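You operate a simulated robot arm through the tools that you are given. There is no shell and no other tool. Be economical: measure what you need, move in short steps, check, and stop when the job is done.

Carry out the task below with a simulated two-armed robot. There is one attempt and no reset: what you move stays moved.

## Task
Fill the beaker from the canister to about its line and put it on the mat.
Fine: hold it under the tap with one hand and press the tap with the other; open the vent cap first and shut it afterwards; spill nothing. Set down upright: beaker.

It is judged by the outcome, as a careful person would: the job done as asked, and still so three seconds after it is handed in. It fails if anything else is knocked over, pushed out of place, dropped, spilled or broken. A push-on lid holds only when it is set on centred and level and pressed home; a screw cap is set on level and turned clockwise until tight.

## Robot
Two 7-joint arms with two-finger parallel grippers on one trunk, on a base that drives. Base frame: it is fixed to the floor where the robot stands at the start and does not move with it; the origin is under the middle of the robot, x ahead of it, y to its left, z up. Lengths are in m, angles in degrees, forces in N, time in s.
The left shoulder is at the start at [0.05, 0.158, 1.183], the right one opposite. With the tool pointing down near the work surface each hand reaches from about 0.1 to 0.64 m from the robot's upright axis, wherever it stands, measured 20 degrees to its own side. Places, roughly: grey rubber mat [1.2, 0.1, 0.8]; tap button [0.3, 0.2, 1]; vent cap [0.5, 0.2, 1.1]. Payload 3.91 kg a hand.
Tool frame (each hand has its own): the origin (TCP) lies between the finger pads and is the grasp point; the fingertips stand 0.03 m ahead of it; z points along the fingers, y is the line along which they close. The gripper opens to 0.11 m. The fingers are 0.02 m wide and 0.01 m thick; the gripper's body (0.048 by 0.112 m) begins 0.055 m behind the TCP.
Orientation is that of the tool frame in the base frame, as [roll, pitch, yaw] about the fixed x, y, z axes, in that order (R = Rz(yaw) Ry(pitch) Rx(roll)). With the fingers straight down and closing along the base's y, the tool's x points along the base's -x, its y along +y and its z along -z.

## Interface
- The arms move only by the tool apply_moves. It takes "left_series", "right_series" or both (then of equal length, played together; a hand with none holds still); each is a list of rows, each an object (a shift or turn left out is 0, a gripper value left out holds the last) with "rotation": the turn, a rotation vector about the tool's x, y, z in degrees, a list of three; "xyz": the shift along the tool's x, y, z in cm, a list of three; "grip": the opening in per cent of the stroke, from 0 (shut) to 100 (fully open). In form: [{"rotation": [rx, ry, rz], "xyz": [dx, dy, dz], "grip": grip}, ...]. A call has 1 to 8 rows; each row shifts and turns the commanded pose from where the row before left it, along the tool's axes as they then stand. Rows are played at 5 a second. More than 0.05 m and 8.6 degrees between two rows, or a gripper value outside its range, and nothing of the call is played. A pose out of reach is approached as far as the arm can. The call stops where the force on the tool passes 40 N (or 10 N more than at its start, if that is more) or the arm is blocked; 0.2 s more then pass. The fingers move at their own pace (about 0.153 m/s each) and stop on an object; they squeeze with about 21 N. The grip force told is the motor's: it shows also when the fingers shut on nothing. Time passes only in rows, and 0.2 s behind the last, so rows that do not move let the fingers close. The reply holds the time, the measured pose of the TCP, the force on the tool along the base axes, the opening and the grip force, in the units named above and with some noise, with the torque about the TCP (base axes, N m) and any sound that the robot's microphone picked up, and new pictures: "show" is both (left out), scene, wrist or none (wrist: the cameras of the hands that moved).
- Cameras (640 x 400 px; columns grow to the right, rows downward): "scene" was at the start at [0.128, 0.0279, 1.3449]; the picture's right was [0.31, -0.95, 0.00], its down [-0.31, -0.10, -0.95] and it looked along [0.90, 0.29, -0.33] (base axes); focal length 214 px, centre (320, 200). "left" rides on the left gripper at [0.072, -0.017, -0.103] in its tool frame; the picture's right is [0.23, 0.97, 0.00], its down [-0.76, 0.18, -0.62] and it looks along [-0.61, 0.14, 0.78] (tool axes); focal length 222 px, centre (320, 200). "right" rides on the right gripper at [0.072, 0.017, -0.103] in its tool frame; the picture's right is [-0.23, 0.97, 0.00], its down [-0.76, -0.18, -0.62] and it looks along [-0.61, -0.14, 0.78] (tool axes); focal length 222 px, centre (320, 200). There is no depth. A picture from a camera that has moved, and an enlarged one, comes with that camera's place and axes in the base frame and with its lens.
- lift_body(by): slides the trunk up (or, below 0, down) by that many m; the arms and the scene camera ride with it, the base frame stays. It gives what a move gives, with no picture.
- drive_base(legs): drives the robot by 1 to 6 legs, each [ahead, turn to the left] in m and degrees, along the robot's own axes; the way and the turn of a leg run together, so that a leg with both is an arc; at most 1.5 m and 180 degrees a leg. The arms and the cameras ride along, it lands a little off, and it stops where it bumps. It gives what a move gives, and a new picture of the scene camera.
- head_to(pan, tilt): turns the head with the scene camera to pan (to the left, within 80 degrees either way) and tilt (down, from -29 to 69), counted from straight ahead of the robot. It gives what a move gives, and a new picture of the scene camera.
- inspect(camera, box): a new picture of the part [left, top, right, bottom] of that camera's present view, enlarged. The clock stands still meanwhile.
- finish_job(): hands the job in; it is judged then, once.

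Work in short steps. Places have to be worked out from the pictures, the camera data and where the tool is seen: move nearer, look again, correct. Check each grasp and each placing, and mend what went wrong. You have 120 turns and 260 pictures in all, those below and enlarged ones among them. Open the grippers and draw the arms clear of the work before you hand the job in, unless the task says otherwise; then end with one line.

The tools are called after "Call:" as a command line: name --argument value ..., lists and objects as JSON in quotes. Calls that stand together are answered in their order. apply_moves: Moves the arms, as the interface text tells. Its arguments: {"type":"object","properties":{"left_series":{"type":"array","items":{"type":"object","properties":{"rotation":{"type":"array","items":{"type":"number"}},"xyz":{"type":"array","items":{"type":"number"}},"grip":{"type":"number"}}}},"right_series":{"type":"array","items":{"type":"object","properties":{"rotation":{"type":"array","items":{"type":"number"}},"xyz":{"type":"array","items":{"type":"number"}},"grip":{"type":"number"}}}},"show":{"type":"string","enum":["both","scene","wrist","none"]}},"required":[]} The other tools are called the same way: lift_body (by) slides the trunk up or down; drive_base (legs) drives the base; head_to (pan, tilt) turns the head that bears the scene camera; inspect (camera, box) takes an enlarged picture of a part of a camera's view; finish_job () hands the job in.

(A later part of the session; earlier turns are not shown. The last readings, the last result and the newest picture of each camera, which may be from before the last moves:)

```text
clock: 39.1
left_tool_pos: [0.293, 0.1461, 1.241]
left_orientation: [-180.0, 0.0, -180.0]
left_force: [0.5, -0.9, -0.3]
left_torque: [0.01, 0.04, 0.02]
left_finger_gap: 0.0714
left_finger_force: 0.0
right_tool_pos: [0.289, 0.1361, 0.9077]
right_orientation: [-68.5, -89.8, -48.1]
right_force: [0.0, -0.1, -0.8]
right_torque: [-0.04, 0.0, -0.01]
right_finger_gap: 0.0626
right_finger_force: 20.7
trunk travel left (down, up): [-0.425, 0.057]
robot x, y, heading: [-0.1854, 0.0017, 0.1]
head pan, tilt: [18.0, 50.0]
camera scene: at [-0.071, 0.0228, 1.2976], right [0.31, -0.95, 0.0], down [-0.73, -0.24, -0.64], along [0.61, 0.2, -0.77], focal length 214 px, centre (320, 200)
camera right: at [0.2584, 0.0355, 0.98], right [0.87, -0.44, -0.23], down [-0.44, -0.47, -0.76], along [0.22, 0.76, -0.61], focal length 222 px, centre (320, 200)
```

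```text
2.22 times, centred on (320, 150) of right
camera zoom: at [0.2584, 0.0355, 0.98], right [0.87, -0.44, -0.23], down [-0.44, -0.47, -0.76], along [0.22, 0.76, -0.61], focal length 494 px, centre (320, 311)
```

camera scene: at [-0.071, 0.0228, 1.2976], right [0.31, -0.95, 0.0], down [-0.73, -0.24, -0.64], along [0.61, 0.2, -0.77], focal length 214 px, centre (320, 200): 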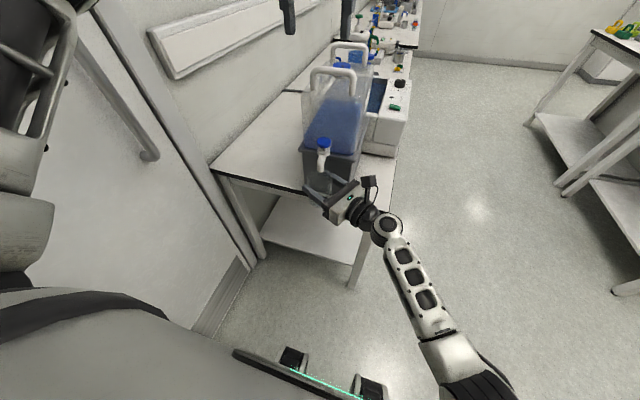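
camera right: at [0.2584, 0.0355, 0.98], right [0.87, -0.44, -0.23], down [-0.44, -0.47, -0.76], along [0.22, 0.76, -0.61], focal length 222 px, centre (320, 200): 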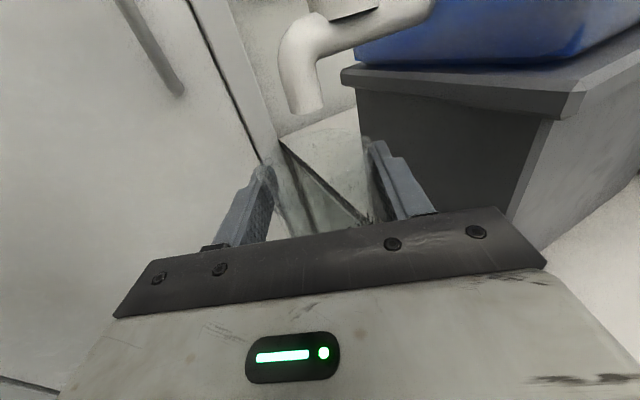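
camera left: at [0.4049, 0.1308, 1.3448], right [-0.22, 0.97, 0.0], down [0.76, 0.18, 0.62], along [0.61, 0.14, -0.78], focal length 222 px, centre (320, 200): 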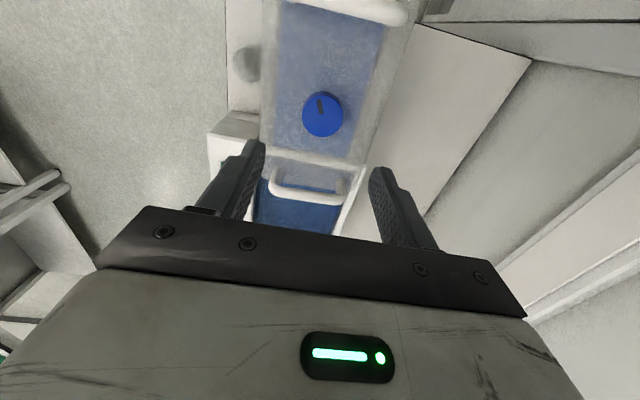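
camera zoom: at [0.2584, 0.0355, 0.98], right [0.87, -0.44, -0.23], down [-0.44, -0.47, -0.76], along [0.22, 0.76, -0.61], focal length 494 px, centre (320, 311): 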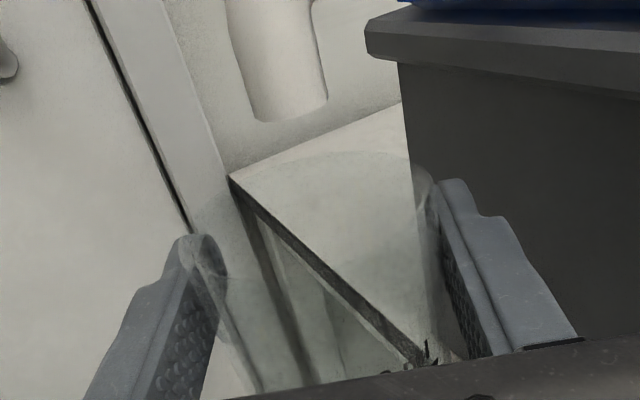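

Beaker is under the spout but ~1 cm too near me; I nudge it +x 1 cm and bring the left hand (closed) over the button at the same time.

Call:
apply_moves --right_series '[{"xyz": [0, 0.45, 0.22]}, {"xyz": [0, 0.45, 0.22]}, {}, {}, {}, {}]' --left_series '[{"xyz": [-3, -0.3, 0], "grip": 0}, {"xyz": [0, 0, 4]}, {"xyz": [0, 0, 4]}, {"xyz": [0, 0, 4]}, {"xyz": [0, 0, 3]}, {}]' --show "both"

Call:
inspect --camera "scene" --box '[260, 90, 400, 220]'

```text
clock: 40.5
left_tool_pos: [0.3225, 0.1441, 1.0912]
left_orientation: [179.9, 0.0, -179.9]
left_force: [0.0, -0.9, 0.0]
left_torque: [0.02, 0.01, -0.02]
left_finger_gap: 0.0
left_finger_force: 20.9
right_tool_pos: [0.2972, 0.1348, 0.9083]
right_orientation: [-65.5, -89.8, -51.2]
right_force: [-0.4, -0.6, -0.5]
right_torque: [-0.04, 0.01, -0.03]
right_finger_gap: 0.0626
right_finger_force: 20.9
trunk travel left (down, up): [-0.425, 0.057]
robot x, y, heading: [-0.1833, 0.0014, -0.0]
head pan, tilt: [18.0, 50.0]
camera scene: at [-0.071, 0.0229, 1.2976], right [0.31, -0.95, 0.0], down [-0.73, -0.24, -0.64], along [0.61, 0.2, -0.77], focal length 214 px, centre (320, 200)
camera right: at [0.2676, 0.0347, 0.9811], right [0.87, -0.44, -0.23], down [-0.44, -0.47, -0.76], along [0.22, 0.76, -0.6], focal length 222 px, centre (320, 200)
camera left: at [0.2506, 0.1276, 1.1947], right [-0.23, 0.97, 0.0], down [0.76, 0.18, 0.62], along [0.61, 0.14, -0.78], focal length 222 px, centre (320, 200)
```

scene: 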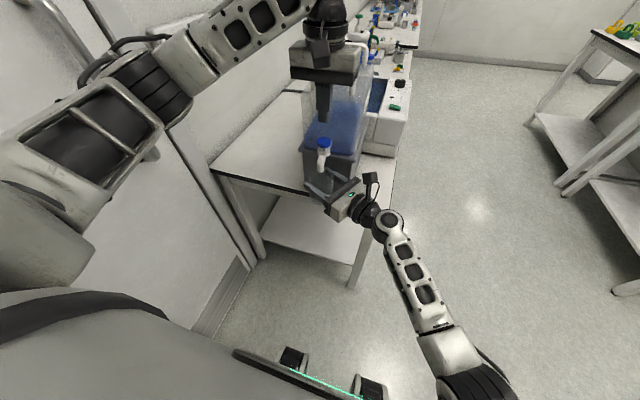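
right: 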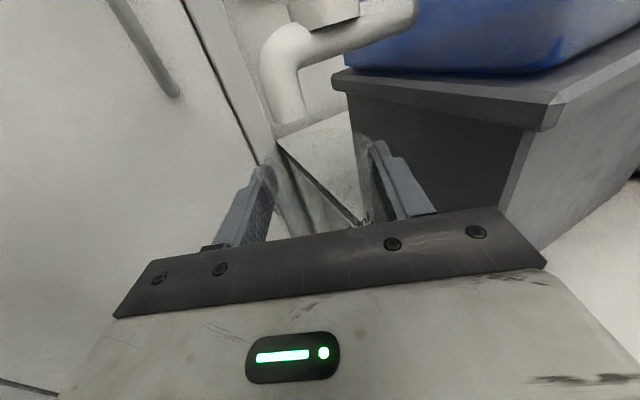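
left: 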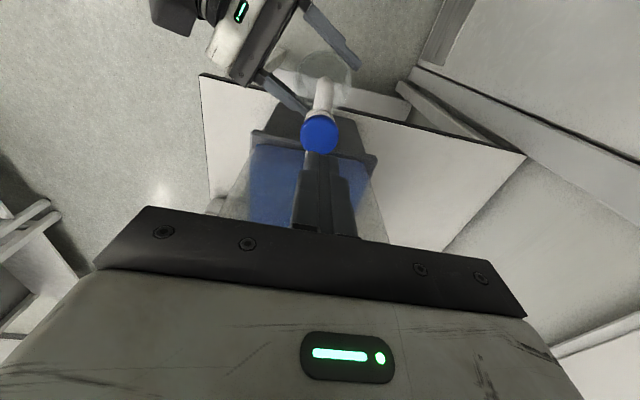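

```text
3.08 times, centred on (330, 155) of scene
camera zoom: at [-0.071, 0.0229, 1.2976], right [0.31, -0.95, 0.0], down [-0.73, -0.24, -0.64], along [0.61, 0.2, -0.77], focal length 660 px, centre (289, 338)
```

zoom: 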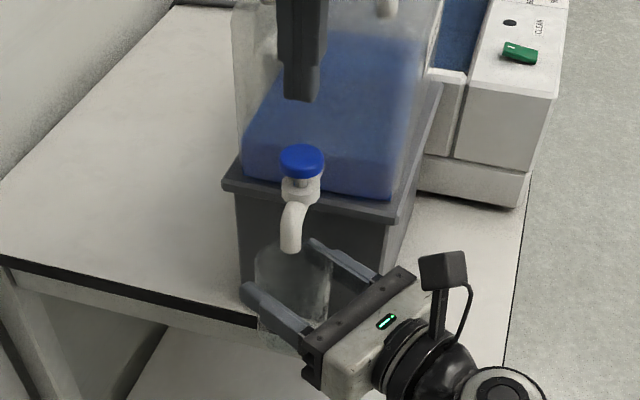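

The left camera looks down on button, spout and beaker. I enlarge to check alignment before pressing.

Call:
inspect --camera "left" --box '[240, 20, 400, 160]'

Call:
inspect --camera "right" --box '[220, 80, 420, 240]'

```text
2.86 times, centred on (320, 90) of left
camera zoom: at [0.2506, 0.1276, 1.1947], right [-0.23, 0.97, 0.0], down [0.76, 0.18, 0.62], along [0.61, 0.14, -0.78], focal length 635 px, centre (320, 514)
```

zoom: 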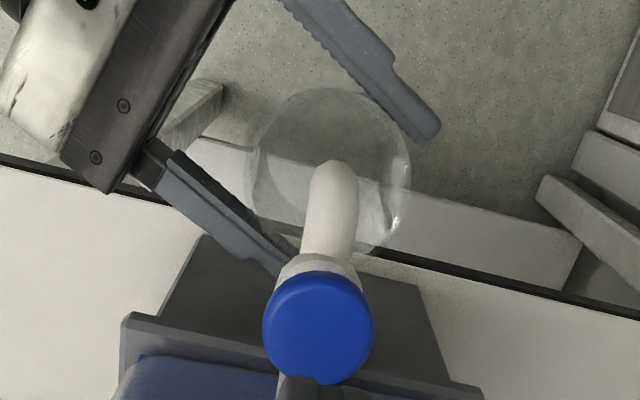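

```text
2.50 times, centred on (320, 160) of right
camera zoom: at [0.2676, 0.0347, 0.9811], right [0.87, -0.44, -0.23], down [-0.44, -0.47, -0.76], along [0.22, 0.76, -0.6], focal length 555 px, centre (320, 300)
```

zoom: 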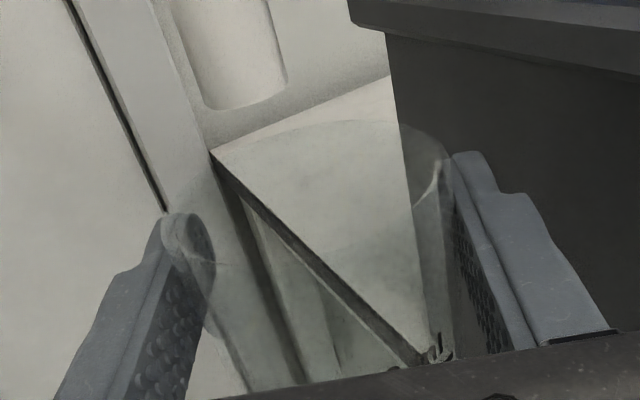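

Spout is centred over the beaker opening. I lower to just above the button.

Call:
apply_moves --left_series '[{"xyz": [-0.2, 0, 2]}, {"xyz": [0, 0, 2]}, {"xyz": [0, 0, 0.5]}, {}]' --show "wrist"

Call:
inspect --camera "scene" --box '[280, 120, 370, 200]'

```text
clock: 41.5
left_tool_pos: [0.3253, 0.1435, 1.0467]
left_orientation: [180.0, -0.1, -180.0]
left_force: [0.3, 0.1, 0.6]
left_torque: [0.0, -0.02, -0.05]
left_finger_gap: 0.0
left_finger_force: 20.8
right_tool_pos: [0.2998, 0.1347, 0.9087]
right_orientation: [-68.5, -89.8, -48.2]
right_force: [0.7, 0.8, -1.5]
right_torque: [-0.01, -0.02, 0.04]
right_finger_gap: 0.0628
right_finger_force: 21.1
trunk travel left (down, up): [-0.425, 0.057]
robot x, y, heading: [-0.1855, 0.002, -0.1]
head pan, tilt: [18.0, 50.0]
camera left: at [0.2539, 0.1277, 1.1498], right [-0.23, 0.97, 0.0], down [0.76, 0.18, 0.62], along [0.61, 0.14, -0.78], focal length 222 px, centre (320, 200)
```

left: 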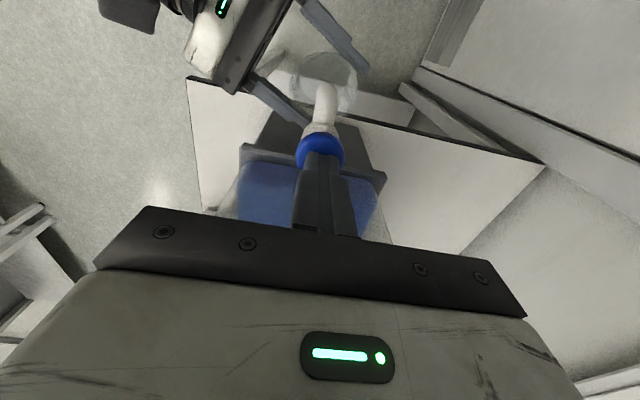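

```text
5.00 times, centred on (325, 160) of scene
camera zoom: at [-0.071, 0.0229, 1.2976], right [0.31, -0.95, 0.0], down [-0.73, -0.24, -0.64], along [0.61, 0.2, -0.77], focal length 1072 px, centre (295, 400)
```

zoom: 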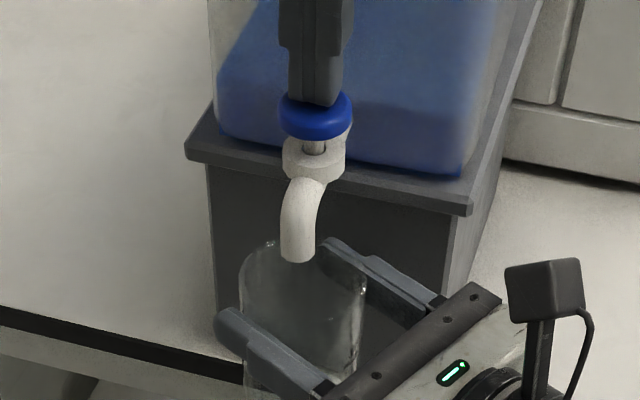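

Tips are right over the button. I press gently 0.8 cm and watch force and flow.

Call:
apply_moves --left_series '[{"xyz": [0, 0, 0.4]}, {"xyz": [0, 0, 0.4]}]' --show "none"

Call:
inspect --camera "scene" --box '[280, 120, 370, 200]'

```text
clock: 42.1
left_tool_pos: [0.3267, 0.1422, 1.0391]
left_orientation: [180.0, -0.1, 180.0]
left_force: [1.1, 1.4, 3.1]
left_torque: [0.04, -0.05, -0.02]
left_finger_gap: 0.0001
left_finger_force: 21.3
right_tool_pos: [0.2985, 0.136, 0.9085]
right_orientation: [-68.0, -89.7, -48.6]
right_force: [0.2, -0.5, -1.1]
right_torque: [-0.03, 0.04, 0.02]
right_finger_gap: 0.0628
right_finger_force: 20.9
trunk travel left (down, up): [-0.425, 0.057]
robot x, y, heading: [-0.183, -0.0012, 0.1]
head pan, tilt: [18.0, 50.0]
```

```text
5.00 times, centred on (325, 160) of scene
camera zoom: at [-0.0711, 0.0231, 1.2977], right [0.31, -0.95, 0.0], down [-0.73, -0.24, -0.64], along [0.61, 0.2, -0.77], focal length 1072 px, centre (295, 400)
```

zoom: 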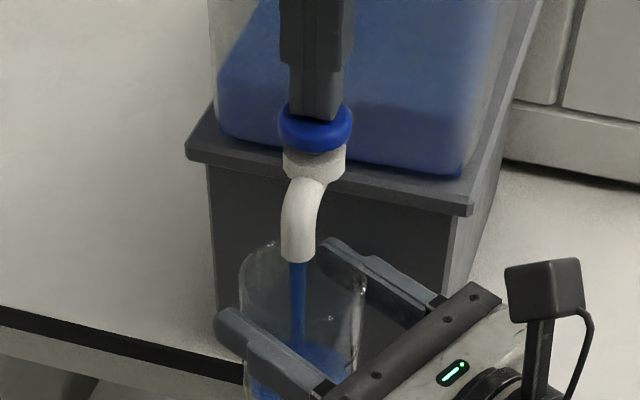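

Water flows into the beaker. I check the level against the line.

Call:
inspect --camera "right" --box '[220, 120, 420, 240]'

Call:
inspect --camera "left" --box '[240, 20, 400, 160]'

```text
3.20 times, centred on (320, 180) of right
camera zoom: at [0.2676, 0.0348, 0.9811], right [0.87, -0.44, -0.23], down [-0.44, -0.47, -0.76], along [0.22, 0.76, -0.6], focal length 711 px, centre (320, 264)
```

zoom: 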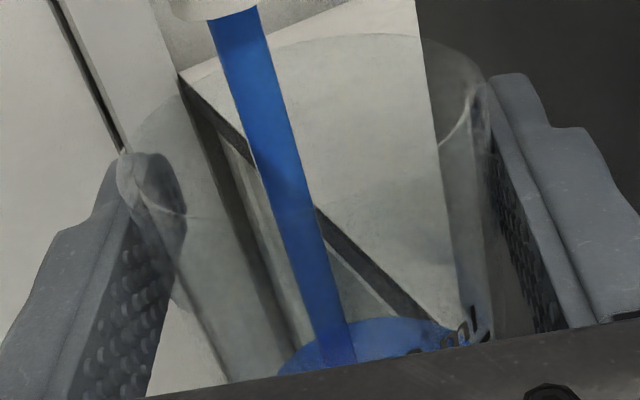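

```text
2.86 times, centred on (320, 90) of left
camera zoom: at [0.2536, 0.1274, 1.1423], right [-0.23, 0.97, 0.0], down [0.76, 0.18, 0.62], along [0.61, 0.14, -0.78], focal length 635 px, centre (320, 514)
```

zoom: 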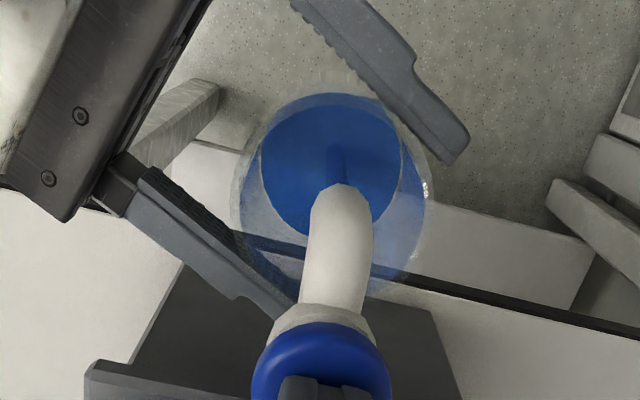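

Level is still near the bottom; line corresponds to the water's far edge at ≈row 192 in that zoom. I hold on for ~0.6 s.

Call:
apply_moves --left_series '[{}, {}]' --show "none"

Call:
inspect --camera "right" --box '[220, 120, 420, 240]'

```text
clock: 42.7
left_tool_pos: [0.3255, 0.1449, 1.038]
left_orientation: [-180.0, 0.0, 180.0]
left_force: [0.8, 1.9, 3.8]
left_torque: [0.08, -0.04, 0.01]
left_finger_gap: 0.0001
left_finger_force: 21.2
right_tool_pos: [0.2986, 0.1349, 0.9091]
right_orientation: [-67.9, -89.7, -48.6]
right_force: [0.3, 0.2, -1.0]
right_torque: [-0.01, -0.01, 0.0]
right_finger_gap: 0.0629
right_finger_force: 20.7
trunk travel left (down, up): [-0.425, 0.057]
robot x, y, heading: [-0.1833, -0.0026, -0.0]
head pan, tilt: [18.0, 50.0]
```

```text
3.20 times, centred on (320, 180) of right
camera zoom: at [0.2675, 0.0348, 0.981], right [0.87, -0.44, -0.23], down [-0.44, -0.47, -0.76], along [0.22, 0.76, -0.6], focal length 711 px, centre (320, 264)
```

zoom: 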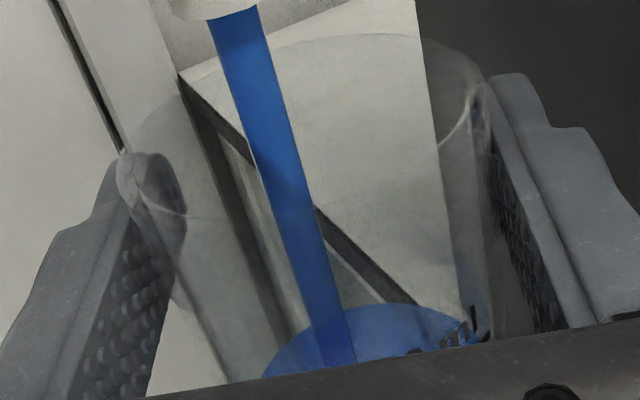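

Level rises ~6–7 mm/s; ~33 mm to go. I wait ~1.8 s and recheck.

Call:
apply_moves --left_series '[{}, {}, {}, {}, {}, {}, {}, {}]' --show "none"

Call:
inspect --camera "right" --box '[220, 120, 420, 240]'

Call:
inspect --camera "scene" --box '[290, 160, 370, 220]'

```text
clock: 44.5
left_tool_pos: [0.3261, 0.1428, 1.0389]
left_orientation: [180.0, -0.1, 180.0]
left_force: [0.6, 0.7, 3.2]
left_torque: [0.01, -0.04, -0.01]
left_finger_gap: 0.0001
left_finger_force: 21.1
right_tool_pos: [0.2984, 0.1351, 0.909]
right_orientation: [-67.3, -89.7, -49.3]
right_force: [0.3, -0.8, -1.2]
right_torque: [-0.03, -0.01, 0.0]
right_finger_gap: 0.0628
right_finger_force: 20.2
trunk travel left (down, up): [-0.425, 0.057]
robot x, y, heading: [-0.1812, -0.0017, 0.2]
head pan, tilt: [18.0, 50.0]
```

```text
3.20 times, centred on (320, 180) of right
camera zoom: at [0.2675, 0.0347, 0.981], right [0.87, -0.44, -0.23], down [-0.44, -0.47, -0.76], along [0.22, 0.76, -0.6], focal length 711 px, centre (320, 264)
```

zoom: 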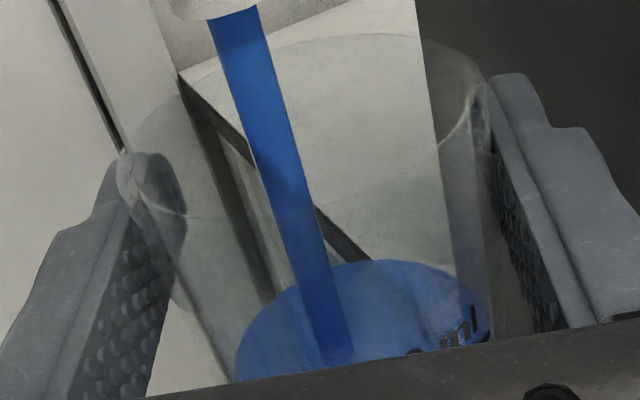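

```text
6.67 times, centred on (330, 190) of scene
camera zoom: at [-0.0711, 0.023, 1.2976], right [0.31, -0.95, 0.0], down [-0.73, -0.24, -0.64], along [0.61, 0.2, -0.77], focal length 1430 px, centre (253, 267)
```

zoom: 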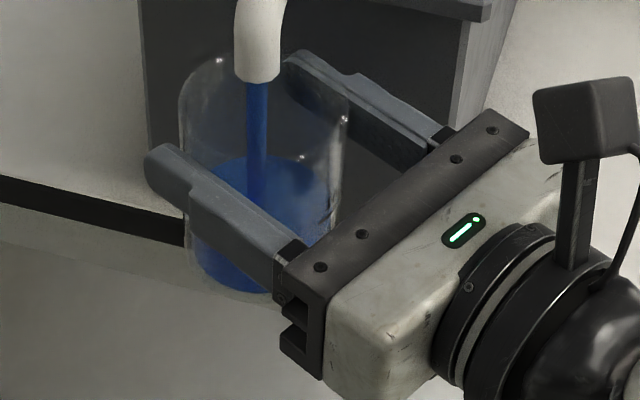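

Nearly there or midway – I enlarge the label region for a direct comparison (clock stands still).

Call:
inspect --camera "right" --box '[320, 190, 390, 235]'

Call:
inspect --camera "scene" --box '[306, 164, 342, 204]'

Call:
inspect --camera "left" --box '[270, 30, 370, 110]'

```text
8.89 times, centred on (355, 212) of right
camera zoom: at [0.2675, 0.0347, 0.981], right [0.87, -0.44, -0.23], down [-0.44, -0.47, -0.76], along [0.22, 0.76, -0.6], focal length 1974 px, centre (9, 89)
```

zoom: 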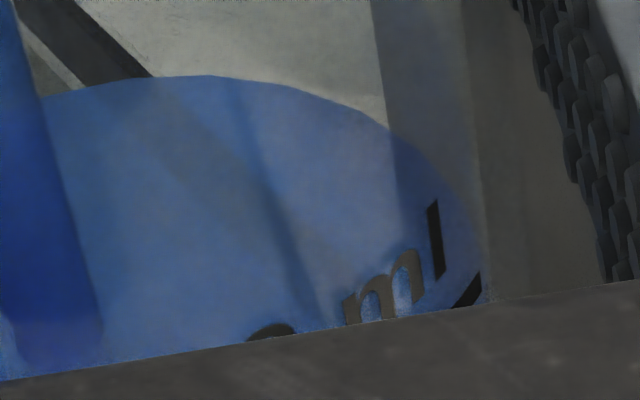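

```text
10.00 times, centred on (324, 184) of scene
camera zoom: at [-0.0711, 0.023, 1.2976], right [0.31, -0.95, 0.0], down [-0.73, -0.24, -0.64], along [0.61, 0.2, -0.77], focal length 2145 px, centre (280, 360)
```

zoom: 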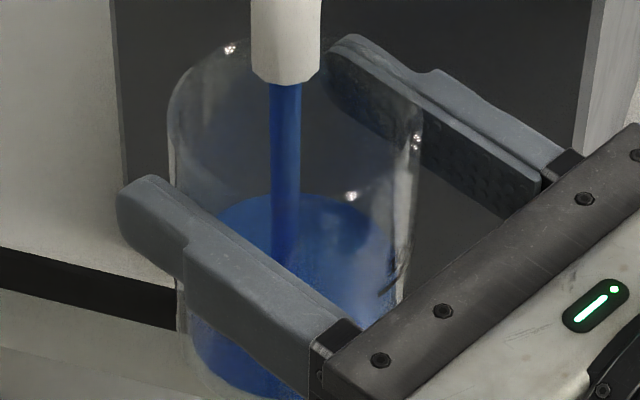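

```text
5.00 times, centred on (320, 70) of left
camera zoom: at [0.2535, 0.1271, 1.142], right [-0.23, 0.97, 0.0], down [0.76, 0.18, 0.62], along [0.61, 0.14, -0.78], focal length 1111 px, centre (320, 850)
```

zoom: 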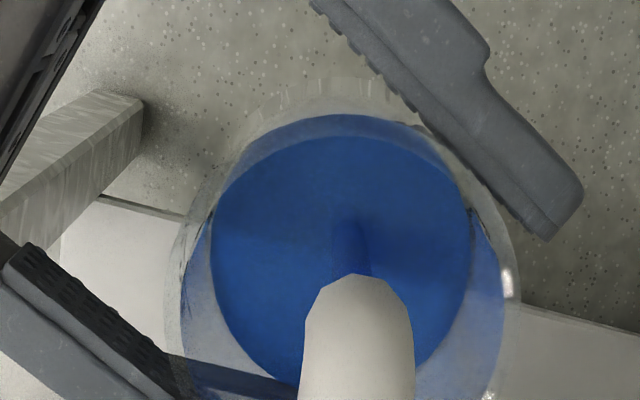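

I look still closer at the line mark versus the water edge.

Call:
inspect --camera "scene" --box '[322, 184, 338, 198]'

Call:
inspect --camera "right" --box '[355, 205, 385, 225]'

```text
16.00 times, centred on (330, 191) of scene
camera zoom: at [-0.0711, 0.023, 1.2976], right [0.31, -0.95, 0.0], down [-0.73, -0.24, -0.64], along [0.61, 0.2, -0.77], focal length 3432 px, centre (160, 344)
```

zoom: 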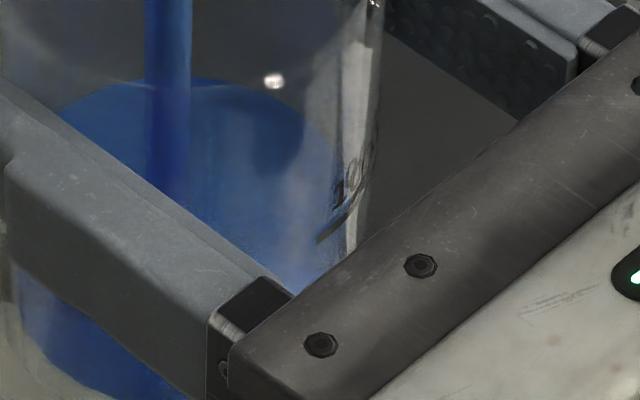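

```text
16.00 times, centred on (370, 215) of right
camera zoom: at [0.2675, 0.0347, 0.981], right [0.87, -0.44, -0.23], down [-0.44, -0.47, -0.76], along [0.22, 0.76, -0.6], focal length 3554 px, centre (-480, -40)
```

zoom: 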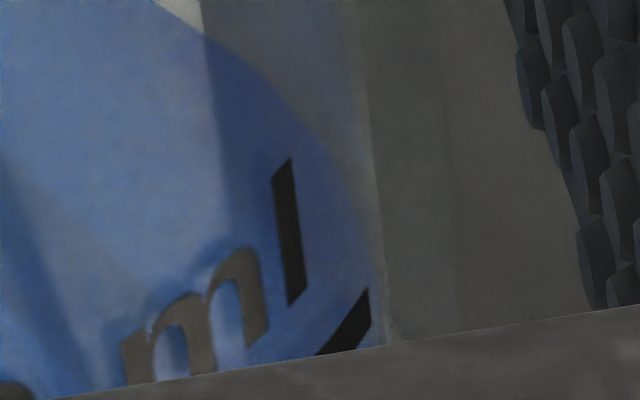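

Triangulating: water surface z≈0.867, line z≈0.886 (≈55 ml by flow time too). I hold ~1.2 s more, then check again.

Call:
apply_moves --left_series '[{}, {}, {}, {}, {}]' --show "none"

Call:
inspect --camera "scene" --box '[306, 164, 342, 204]'

Call:
inspect --camera "right" --box '[320, 190, 390, 235]'

```text
clock: 45.7
left_tool_pos: [0.3255, 0.1418, 1.0378]
left_orientation: [180.0, 0.0, -180.0]
left_force: [-1.0, 1.5, 3.9]
left_torque: [0.0, -0.02, -0.01]
left_finger_gap: 0.0001
left_finger_force: 21.1
right_tool_pos: [0.2979, 0.1357, 0.909]
right_orientation: [-67.3, -89.7, -49.3]
right_force: [-0.3, 0.1, -1.1]
right_torque: [-0.01, -0.02, 0.04]
right_finger_gap: 0.0629
right_finger_force: 20.7
trunk travel left (down, up): [-0.425, 0.057]
robot x, y, heading: [-0.1816, 0.004, -0.5]
head pan, tilt: [18.0, 50.0]
```

```text
10.00 times, centred on (324, 184) of scene
camera zoom: at [-0.0711, 0.0229, 1.2976], right [0.31, -0.95, 0.0], down [-0.73, -0.24, -0.64], along [0.61, 0.2, -0.77], focal length 2145 px, centre (280, 360)
```

zoom: 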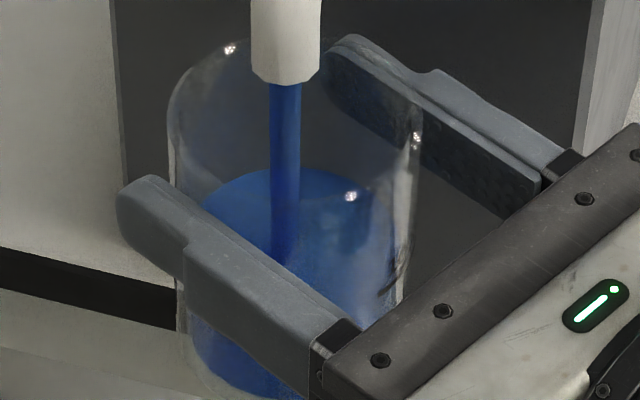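

```text
8.89 times, centred on (355, 212) of right
camera zoom: at [0.2675, 0.0346, 0.981], right [0.87, -0.44, -0.23], down [-0.44, -0.47, -0.76], along [0.22, 0.76, -0.6], focal length 1974 px, centre (9, 89)
```

zoom: 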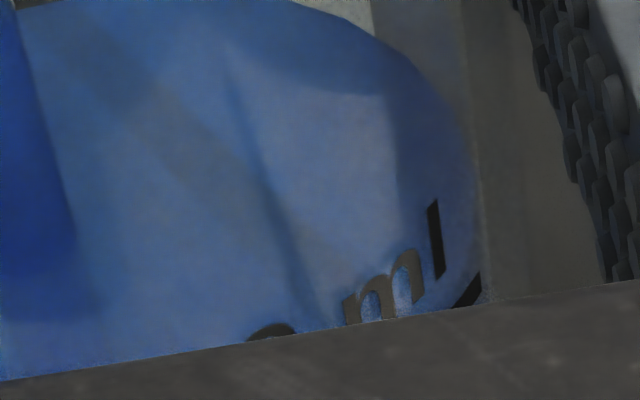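

Water now ≈0.879, line ≈0.887: about 0.7 s to go. I hold 0.4 s more and then release upward.

Call:
apply_moves --left_series '[{}]' --show "none"

Call:
inspect --camera "scene" --box '[306, 164, 342, 204]'

Call:
inspect --camera "right" --box '[300, 160, 400, 230]'

```text
clock: 46.1
left_tool_pos: [0.3255, 0.1441, 1.038]
left_orientation: [-180.0, 0.1, -180.0]
left_force: [0.2, -0.4, 3.2]
left_torque: [0.04, -0.03, 0.0]
left_finger_gap: 0.0002
left_finger_force: 21.4
right_tool_pos: [0.3003, 0.1352, 0.9092]
right_orientation: [-67.0, -89.7, -49.6]
right_force: [0.2, -1.0, -1.2]
right_torque: [-0.02, 0.01, -0.02]
right_finger_gap: 0.0629
right_finger_force: 21.1
trunk travel left (down, up): [-0.425, 0.057]
robot x, y, heading: [-0.1815, -0.004, 0.4]
head pan, tilt: [18.0, 50.0]
```

```text
10.00 times, centred on (324, 184) of scene
camera zoom: at [-0.0711, 0.0229, 1.2976], right [0.31, -0.95, 0.0], down [-0.73, -0.24, -0.64], along [0.61, 0.2, -0.77], focal length 2145 px, centre (280, 360)
```

zoom: 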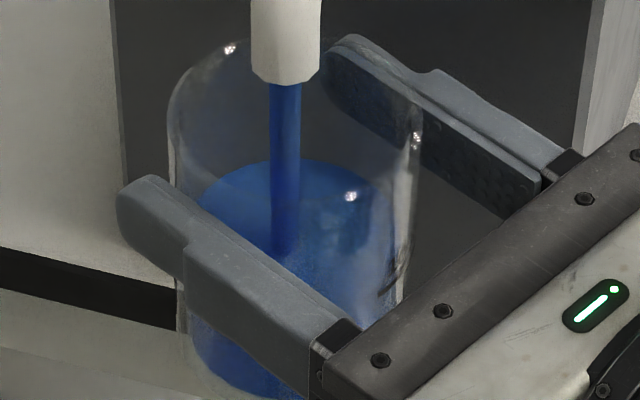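

```text
5.71 times, centred on (350, 195) of right
camera zoom: at [0.2675, 0.0346, 0.981], right [0.87, -0.44, -0.23], down [-0.44, -0.47, -0.76], along [0.22, 0.76, -0.6], focal length 1269 px, centre (149, 229)
```

zoom: 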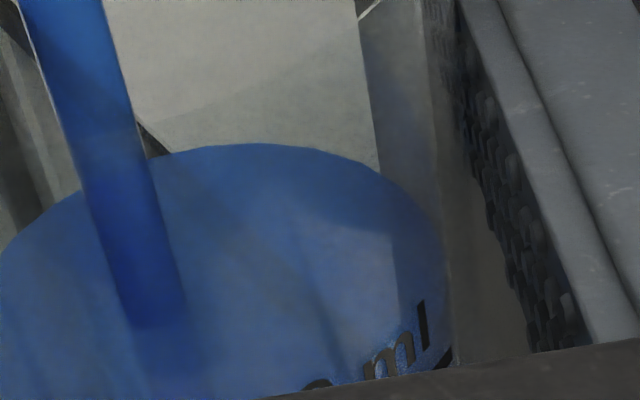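

Level ≈0.882. One short hold then lift off the button.

Call:
apply_moves --left_series '[{}, {"xyz": [0, 0, -1.5]}, {"xyz": [0, 0, -2]}]' --show "none"

Call:
inspect --camera "scene" --box '[306, 164, 342, 204]'

Call:
inspect --camera "right" --box '[300, 160, 400, 230]'

```text
clock: 46.9
left_tool_pos: [0.3266, 0.142, 1.073]
left_orientation: [179.9, -0.2, 179.9]
left_force: [0.6, -0.6, -0.1]
left_torque: [-0.02, -0.01, -0.01]
left_finger_gap: 0.0001
left_finger_force: 21.4
right_tool_pos: [0.2981, 0.136, 0.9089]
right_orientation: [-67.6, -89.6, -48.9]
right_force: [-0.2, 0.9, -1.9]
right_torque: [0.02, 0.0, 0.0]
right_finger_gap: 0.063
right_finger_force: 21.1
trunk travel left (down, up): [-0.425, 0.057]
robot x, y, heading: [-0.1874, -0.0002, -0.1]
head pan, tilt: [18.0, 50.0]
```

```text
10.00 times, centred on (324, 184) of scene
camera zoom: at [-0.071, 0.0229, 1.2976], right [0.31, -0.95, 0.0], down [-0.73, -0.24, -0.64], along [0.61, 0.2, -0.77], focal length 2145 px, centre (280, 360)
```

zoom: 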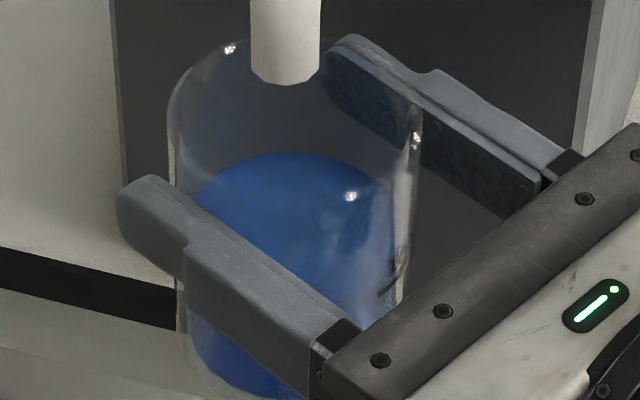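

```text
5.71 times, centred on (350, 195) of right
camera zoom: at [0.2676, 0.0346, 0.9809], right [0.87, -0.44, -0.23], down [-0.44, -0.47, -0.76], along [0.22, 0.76, -0.6], focal length 1269 px, centre (149, 229)
```

zoom: 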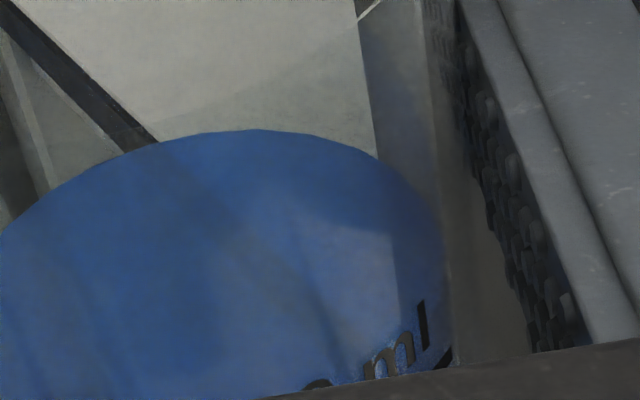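

Flow stopped cleanly. I check the water edge against the line mark closely.

Call:
inspect --camera "scene" --box '[322, 184, 338, 198]'

Call:
inspect --camera "right" --box '[355, 205, 385, 225]'

```text
16.00 times, centred on (330, 191) of scene
camera zoom: at [-0.071, 0.0229, 1.2976], right [0.31, -0.95, 0.0], down [-0.73, -0.24, -0.64], along [0.61, 0.2, -0.77], focal length 3432 px, centre (160, 344)
```

zoom: 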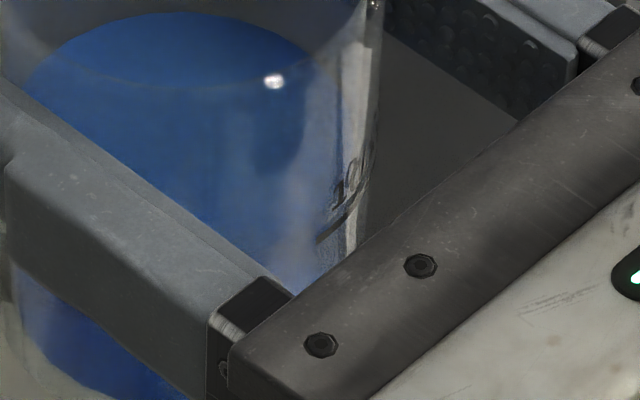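

```text
16.00 times, centred on (370, 215) of right
camera zoom: at [0.2676, 0.0346, 0.9809], right [0.87, -0.44, -0.23], down [-0.44, -0.47, -0.76], along [0.22, 0.76, -0.6], focal length 3554 px, centre (-480, -40)
```

zoom: 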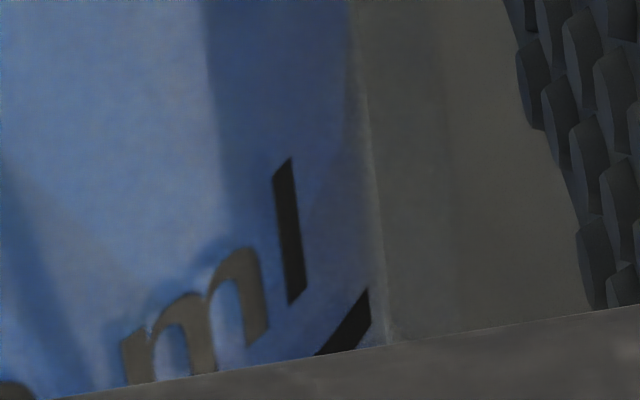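

By outer-wall geometry the water is at the line (within ~1–2 mm). I withdraw the beaker gently, backward from under the spout.

Call:
apply_moves --right_series '[{"xyz": [0, 0, -0.7]}, {"xyz": [0, 0, -1.5]}, {"xyz": [0, 0, -2]}, {"xyz": [0, 0, -2]}, {"xyz": [0, 0, -2]}, {"xyz": [0, 0, -1.5]}, {"xyz": [0, 0, -0.7]}, {}]' --left_series '[{"xyz": [0, 0, -3]}, {"xyz": [0, 0, -4]}, {"xyz": [0, 0, -4]}, {"xyz": [0, 0, -4]}, {"xyz": [0, 0, -2], "grip": 65}, {}, {}, {}]' --show "both"

```text
clock: 48.7
left_tool_pos: [0.3225, 0.1444, 1.2424]
left_orientation: [180.0, -0.1, -180.0]
left_force: [0.1, 0.0, -1.0]
left_torque: [0.03, 0.02, 0.0]
left_finger_gap: 0.0712
left_finger_force: 0.1
right_tool_pos: [0.2504, 0.0396, 0.9096]
right_orientation: [-70.3, -89.6, -46.5]
right_force: [-0.2, 1.1, -1.3]
right_torque: [0.05, -0.01, -0.03]
right_finger_gap: 0.0631
right_finger_force: 21.1
trunk travel left (down, up): [-0.425, 0.057]
robot x, y, heading: [-0.1867, 0.0035, 0.3]
head pan, tilt: [18.0, 50.0]
camera scene: at [-0.0709, 0.023, 1.2976], right [0.31, -0.95, 0.0], down [-0.73, -0.24, -0.64], along [0.61, 0.2, -0.77], focal length 214 px, centre (320, 200)
camera right: at [0.22, -0.0606, 0.9821], right [0.87, -0.44, -0.23], down [-0.44, -0.47, -0.76], along [0.22, 0.76, -0.61], focal length 222 px, centre (320, 200)
camera left: at [0.25, 0.1287, 1.3462], right [-0.23, 0.97, 0.0], down [0.76, 0.18, 0.62], along [0.61, 0.14, -0.78], focal length 222 px, centre (320, 200)
```

scene: 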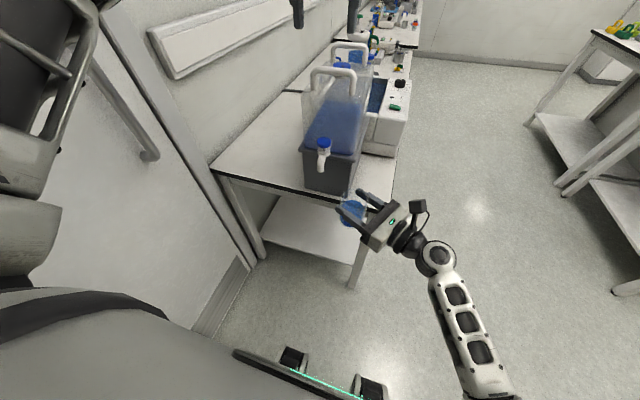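
right: 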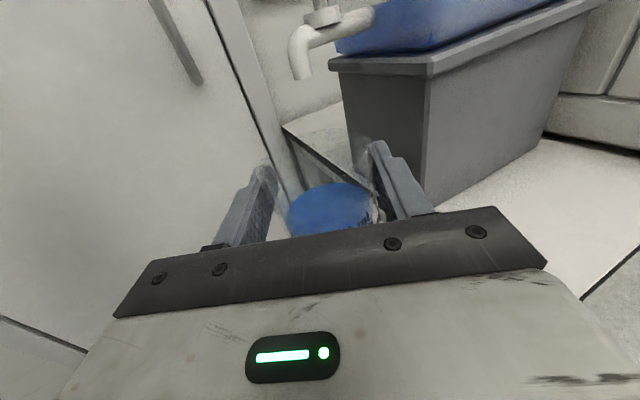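
left: 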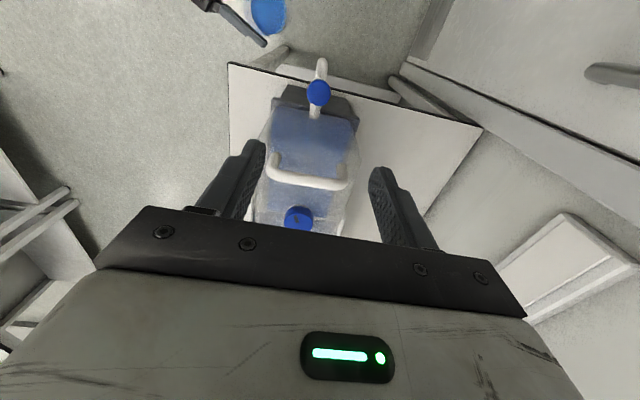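

No spill. Now the left hand goes to the vent cap; I move it forward over the cap at z≈1.24 and pre-turn it counter-clockwise.

Call:
apply_moves --left_series '[{"xyz": [-4, 0, 0]}, {"xyz": [-4, 0, 0]}, {"xyz": [-4, 0.2, 0]}, {"xyz": [-3.3, 0.2, 0]}, {"rotation": [0, 0, -8]}, {"rotation": [0, 0, -8]}, {"rotation": [0, 0, -8]}, {"rotation": [0, 0, -8]}]' --show "none"

Call:
apply_moves --left_series '[{"rotation": [0, 0, -8]}, {"rotation": [0, 0, -8]}, {"rotation": [0, 0, -8]}, {"rotation": [0, 0, -8]}, {"rotation": [0, 0, -8]}, {"rotation": [0, 0, -8]}, {"rotation": [0, 0, -8]}, {}]' --show "both"

```text
clock: 50.5
left_tool_pos: [0.3964, 0.1537, 1.2387]
left_orientation: [-180.0, -0.1, -147.9]
left_force: [-0.2, 0.2, -0.9]
left_torque: [0.01, -0.02, 0.01]
left_finger_gap: 0.0713
left_finger_force: 0.1
left hand out of reach, approached as far as the arm can: row 2, 3, 4
right_tool_pos: [0.251, 0.039, 0.9096]
right_orientation: [-67.5, -89.7, -49.2]
right_force: [-0.1, 0.5, -1.9]
right_torque: [0.01, 0.03, 0.01]
right_finger_gap: 0.0629
right_finger_force: 21.0
trunk travel left (down, up): [-0.425, 0.057]
robot x, y, heading: [-0.1823, 0.0005, 0.1]
head pan, tilt: [18.0, 50.0]
```

```text
clock: 52.3
left_tool_pos: [0.3944, 0.1542, 1.2374]
left_orientation: [179.9, 0.0, -91.9]
left_force: [-0.8, -0.2, 0.0]
left_torque: [0.02, 0.01, -0.02]
left_finger_gap: 0.0717
left_finger_force: 0.0
right_tool_pos: [0.252, 0.0403, 0.9103]
right_orientation: [-68.6, -89.7, -48.0]
right_force: [0.5, 0.7, -1.9]
right_torque: [-0.03, 0.01, -0.02]
right_finger_gap: 0.0629
right_finger_force: 20.9
trunk travel left (down, up): [-0.425, 0.057]
robot x, y, heading: [-0.1827, -0.0001, -0.1]
head pan, tilt: [18.0, 50.0]
camera scene: at [-0.0709, 0.0229, 1.2976], right [0.31, -0.95, 0.0], down [-0.73, -0.24, -0.64], along [0.61, 0.2, -0.77], focal length 214 px, centre (320, 200)
camera left: at [0.4092, 0.0813, 1.341], right [-0.98, -0.19, 0.0], down [-0.15, 0.77, 0.62], along [-0.12, 0.61, -0.78], focal length 222 px, centre (320, 200)
```

scene: 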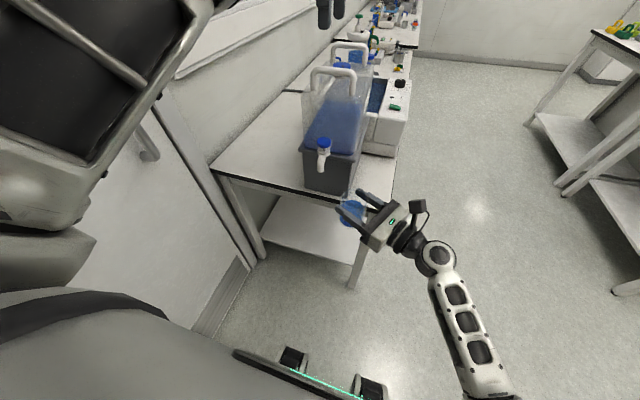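
left: 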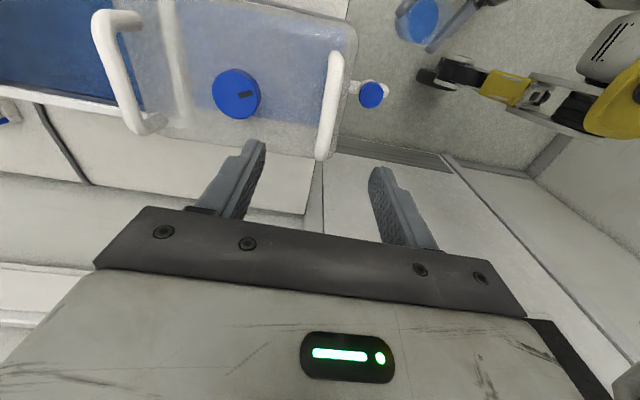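

The left arm can't reach the cap from this stance. I move the beaker gently to the right, clear of everything, before driving forward again.

Call:
apply_moves --right_series '[{"xyz": [0, 0.1, -0.8]}, {"xyz": [0, 0.2, -1.8]}, {"xyz": [0, 0.3, -2.4]}, {"xyz": [0, 0.3, -2.6]}, {"xyz": [0, 0.3, -2.6]}, {"xyz": [0, 0.3, -2.2]}, {"xyz": [0, 0.2, -1.6]}, {"xyz": [0, 0.1, -0.8]}]' --show "none"

Call:
drive_base --legs '[[0.17, 0]]'

```text
clock: 54.1
left_tool_pos: [0.3956, 0.1535, 1.2373]
left_orientation: [180.0, 0.1, -92.0]
left_force: [0.2, -0.7, -0.5]
left_torque: [0.0, 0.01, -0.01]
left_finger_gap: 0.0717
left_finger_force: 0.1
right_tool_pos: [0.2012, -0.0978, 0.9094]
right_orientation: [-59.8, -89.8, -56.6]
right_force: [1.1, 0.7, -1.6]
right_torque: [0.01, 0.0, -0.02]
right_finger_gap: 0.0627
right_finger_force: 20.7
trunk travel left (down, up): [-0.425, 0.057]
robot x, y, heading: [-0.1811, 0.0017, 0.5]
head pan, tilt: [18.0, 50.0]
```

```text
clock: 55.6
left_tool_pos: [0.5661, 0.1575, 1.2372]
left_orientation: [-180.0, 0.0, -91.8]
left_force: [0.0, 0.0, -0.9]
left_torque: [0.05, 0.02, -0.02]
left_finger_gap: 0.0716
left_finger_force: 0.1
right_tool_pos: [0.373, -0.0956, 0.9098]
right_orientation: [-73.2, -89.8, -43.1]
right_force: [0.3, 0.4, -1.7]
right_torque: [-0.02, 0.03, 0.0]
right_finger_gap: 0.0629
right_finger_force: 21.4
trunk travel left (down, up): [-0.425, 0.057]
robot x, y, heading: [-0.0115, 0.0, 0.4]
head pan, tilt: [18.0, 50.0]
camera scene: at [0.1007, 0.0243, 1.2975], right [0.32, -0.95, 0.0], down [-0.73, -0.24, -0.64], along [0.61, 0.2, -0.77], focal length 214 px, centre (320, 200)
```

scene: 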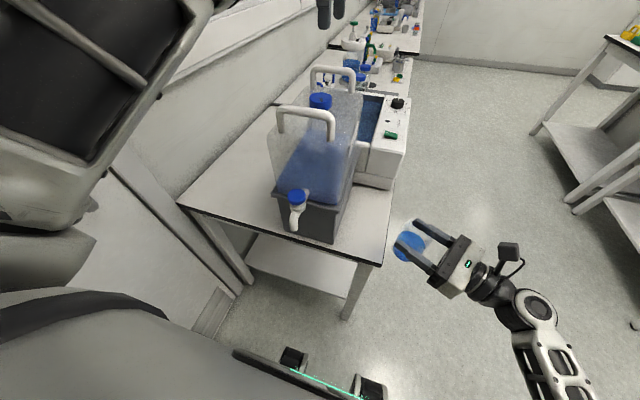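

Beaker still level and full. I move the left hand back over the cap.

Call:
apply_moves --left_series '[{"xyz": [0.4, 4.5, 0]}, {"xyz": [0.5, 4.5, 0]}, {}]' --show "wrist"

```text
clock: 56.4
left_tool_pos: [0.4711, 0.1515, 1.2367]
left_orientation: [179.9, -0.1, -91.5]
left_force: [-0.5, -0.4, -0.3]
left_torque: [-0.03, -0.01, 0.02]
left_finger_gap: 0.0713
left_finger_force: 0.1
left hand out of reach, approached as far as the arm can: row 1
right_tool_pos: [0.3729, -0.0954, 0.9096]
right_orientation: [-77.1, -89.8, -39.2]
right_force: [0.3, 0.1, -1.6]
right_torque: [-0.04, 0.06, -0.03]
right_finger_gap: 0.0628
right_finger_force: 21.2
trunk travel left (down, up): [-0.425, 0.057]
robot x, y, heading: [-0.0122, -0.0004, 0.2]
head pan, tilt: [18.0, 50.0]
camera left: at [0.4867, 0.0795, 1.3404], right [-0.98, -0.2, 0.0], down [-0.16, 0.77, 0.62], along [-0.13, 0.61, -0.78], focal length 222 px, centre (320, 200)
```

left: 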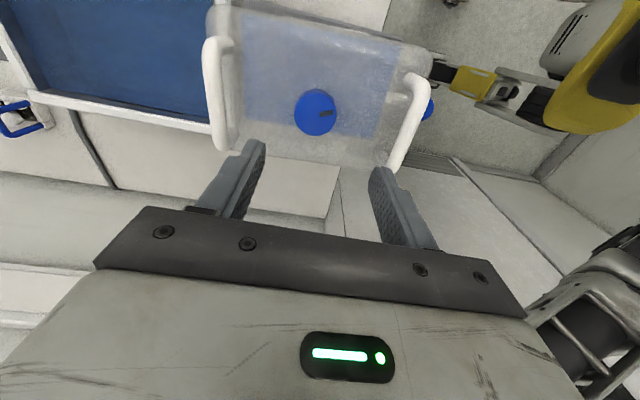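

Cap at ≈(0.477,0.148). I centre on it, turn a bit further CCW for range, and descend to 1.131.

Call:
apply_moves --left_series '[{"xyz": [0.3, -0.6, 0], "rotation": [0, 0, -8]}, {"rotation": [0, 0, -8]}, {"xyz": [0, 0, 4]}, {"xyz": [0, 0, 3]}, {"xyz": [0, 0, 2]}, {}]' --show "wrist"

Call:
inspect --camera "left" --box '[260, 100, 380, 220]'

```text
clock: 57.8
left_tool_pos: [0.4812, 0.147, 1.1468]
left_orientation: [-180.0, -0.1, -75.6]
left_force: [0.3, 0.5, 1.2]
left_torque: [0.0, 0.02, -0.01]
left_finger_gap: 0.0716
left_finger_force: 0.0
right_tool_pos: [0.3729, -0.0955, 0.9084]
right_orientation: [-67.8, -89.7, -48.5]
right_force: [-0.1, -0.1, -1.6]
right_torque: [-0.02, 0.0, 0.03]
right_finger_gap: 0.0629
right_finger_force: 21.5
trunk travel left (down, up): [-0.425, 0.057]
robot x, y, heading: [-0.0131, 0.0012, 0.4]
head pan, tilt: [18.0, 50.0]
camera left: at [0.5154, 0.0828, 1.2503], right [-0.89, -0.46, 0.0], down [-0.36, 0.69, 0.62], along [-0.29, 0.55, -0.78], focal length 222 px, centre (320, 200)
```

left: 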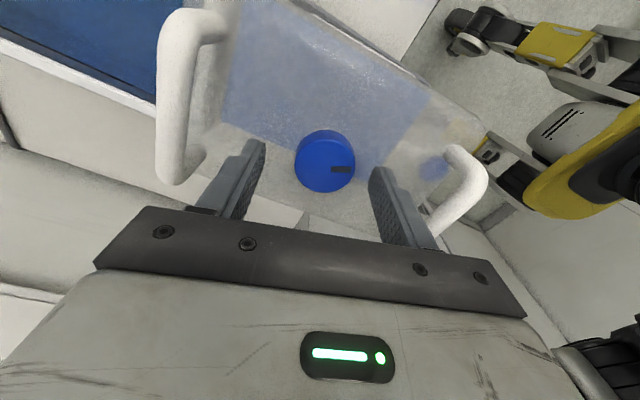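

```text
3.33 times, centred on (320, 160) of left
camera zoom: at [0.5154, 0.0828, 1.2503], right [-0.89, -0.46, 0.0], down [-0.36, 0.69, 0.62], along [-0.29, 0.55, -0.78], focal length 740 px, centre (320, 333)
```

zoom: 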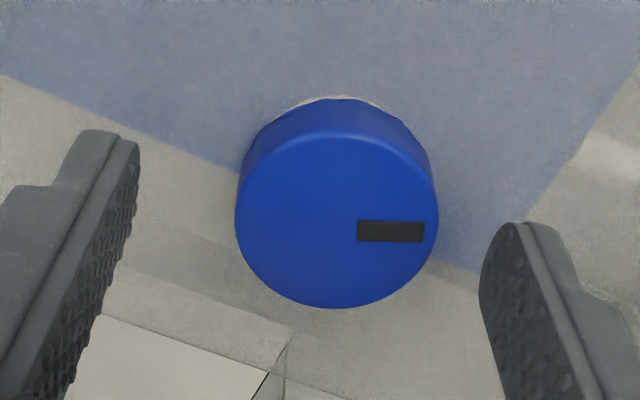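

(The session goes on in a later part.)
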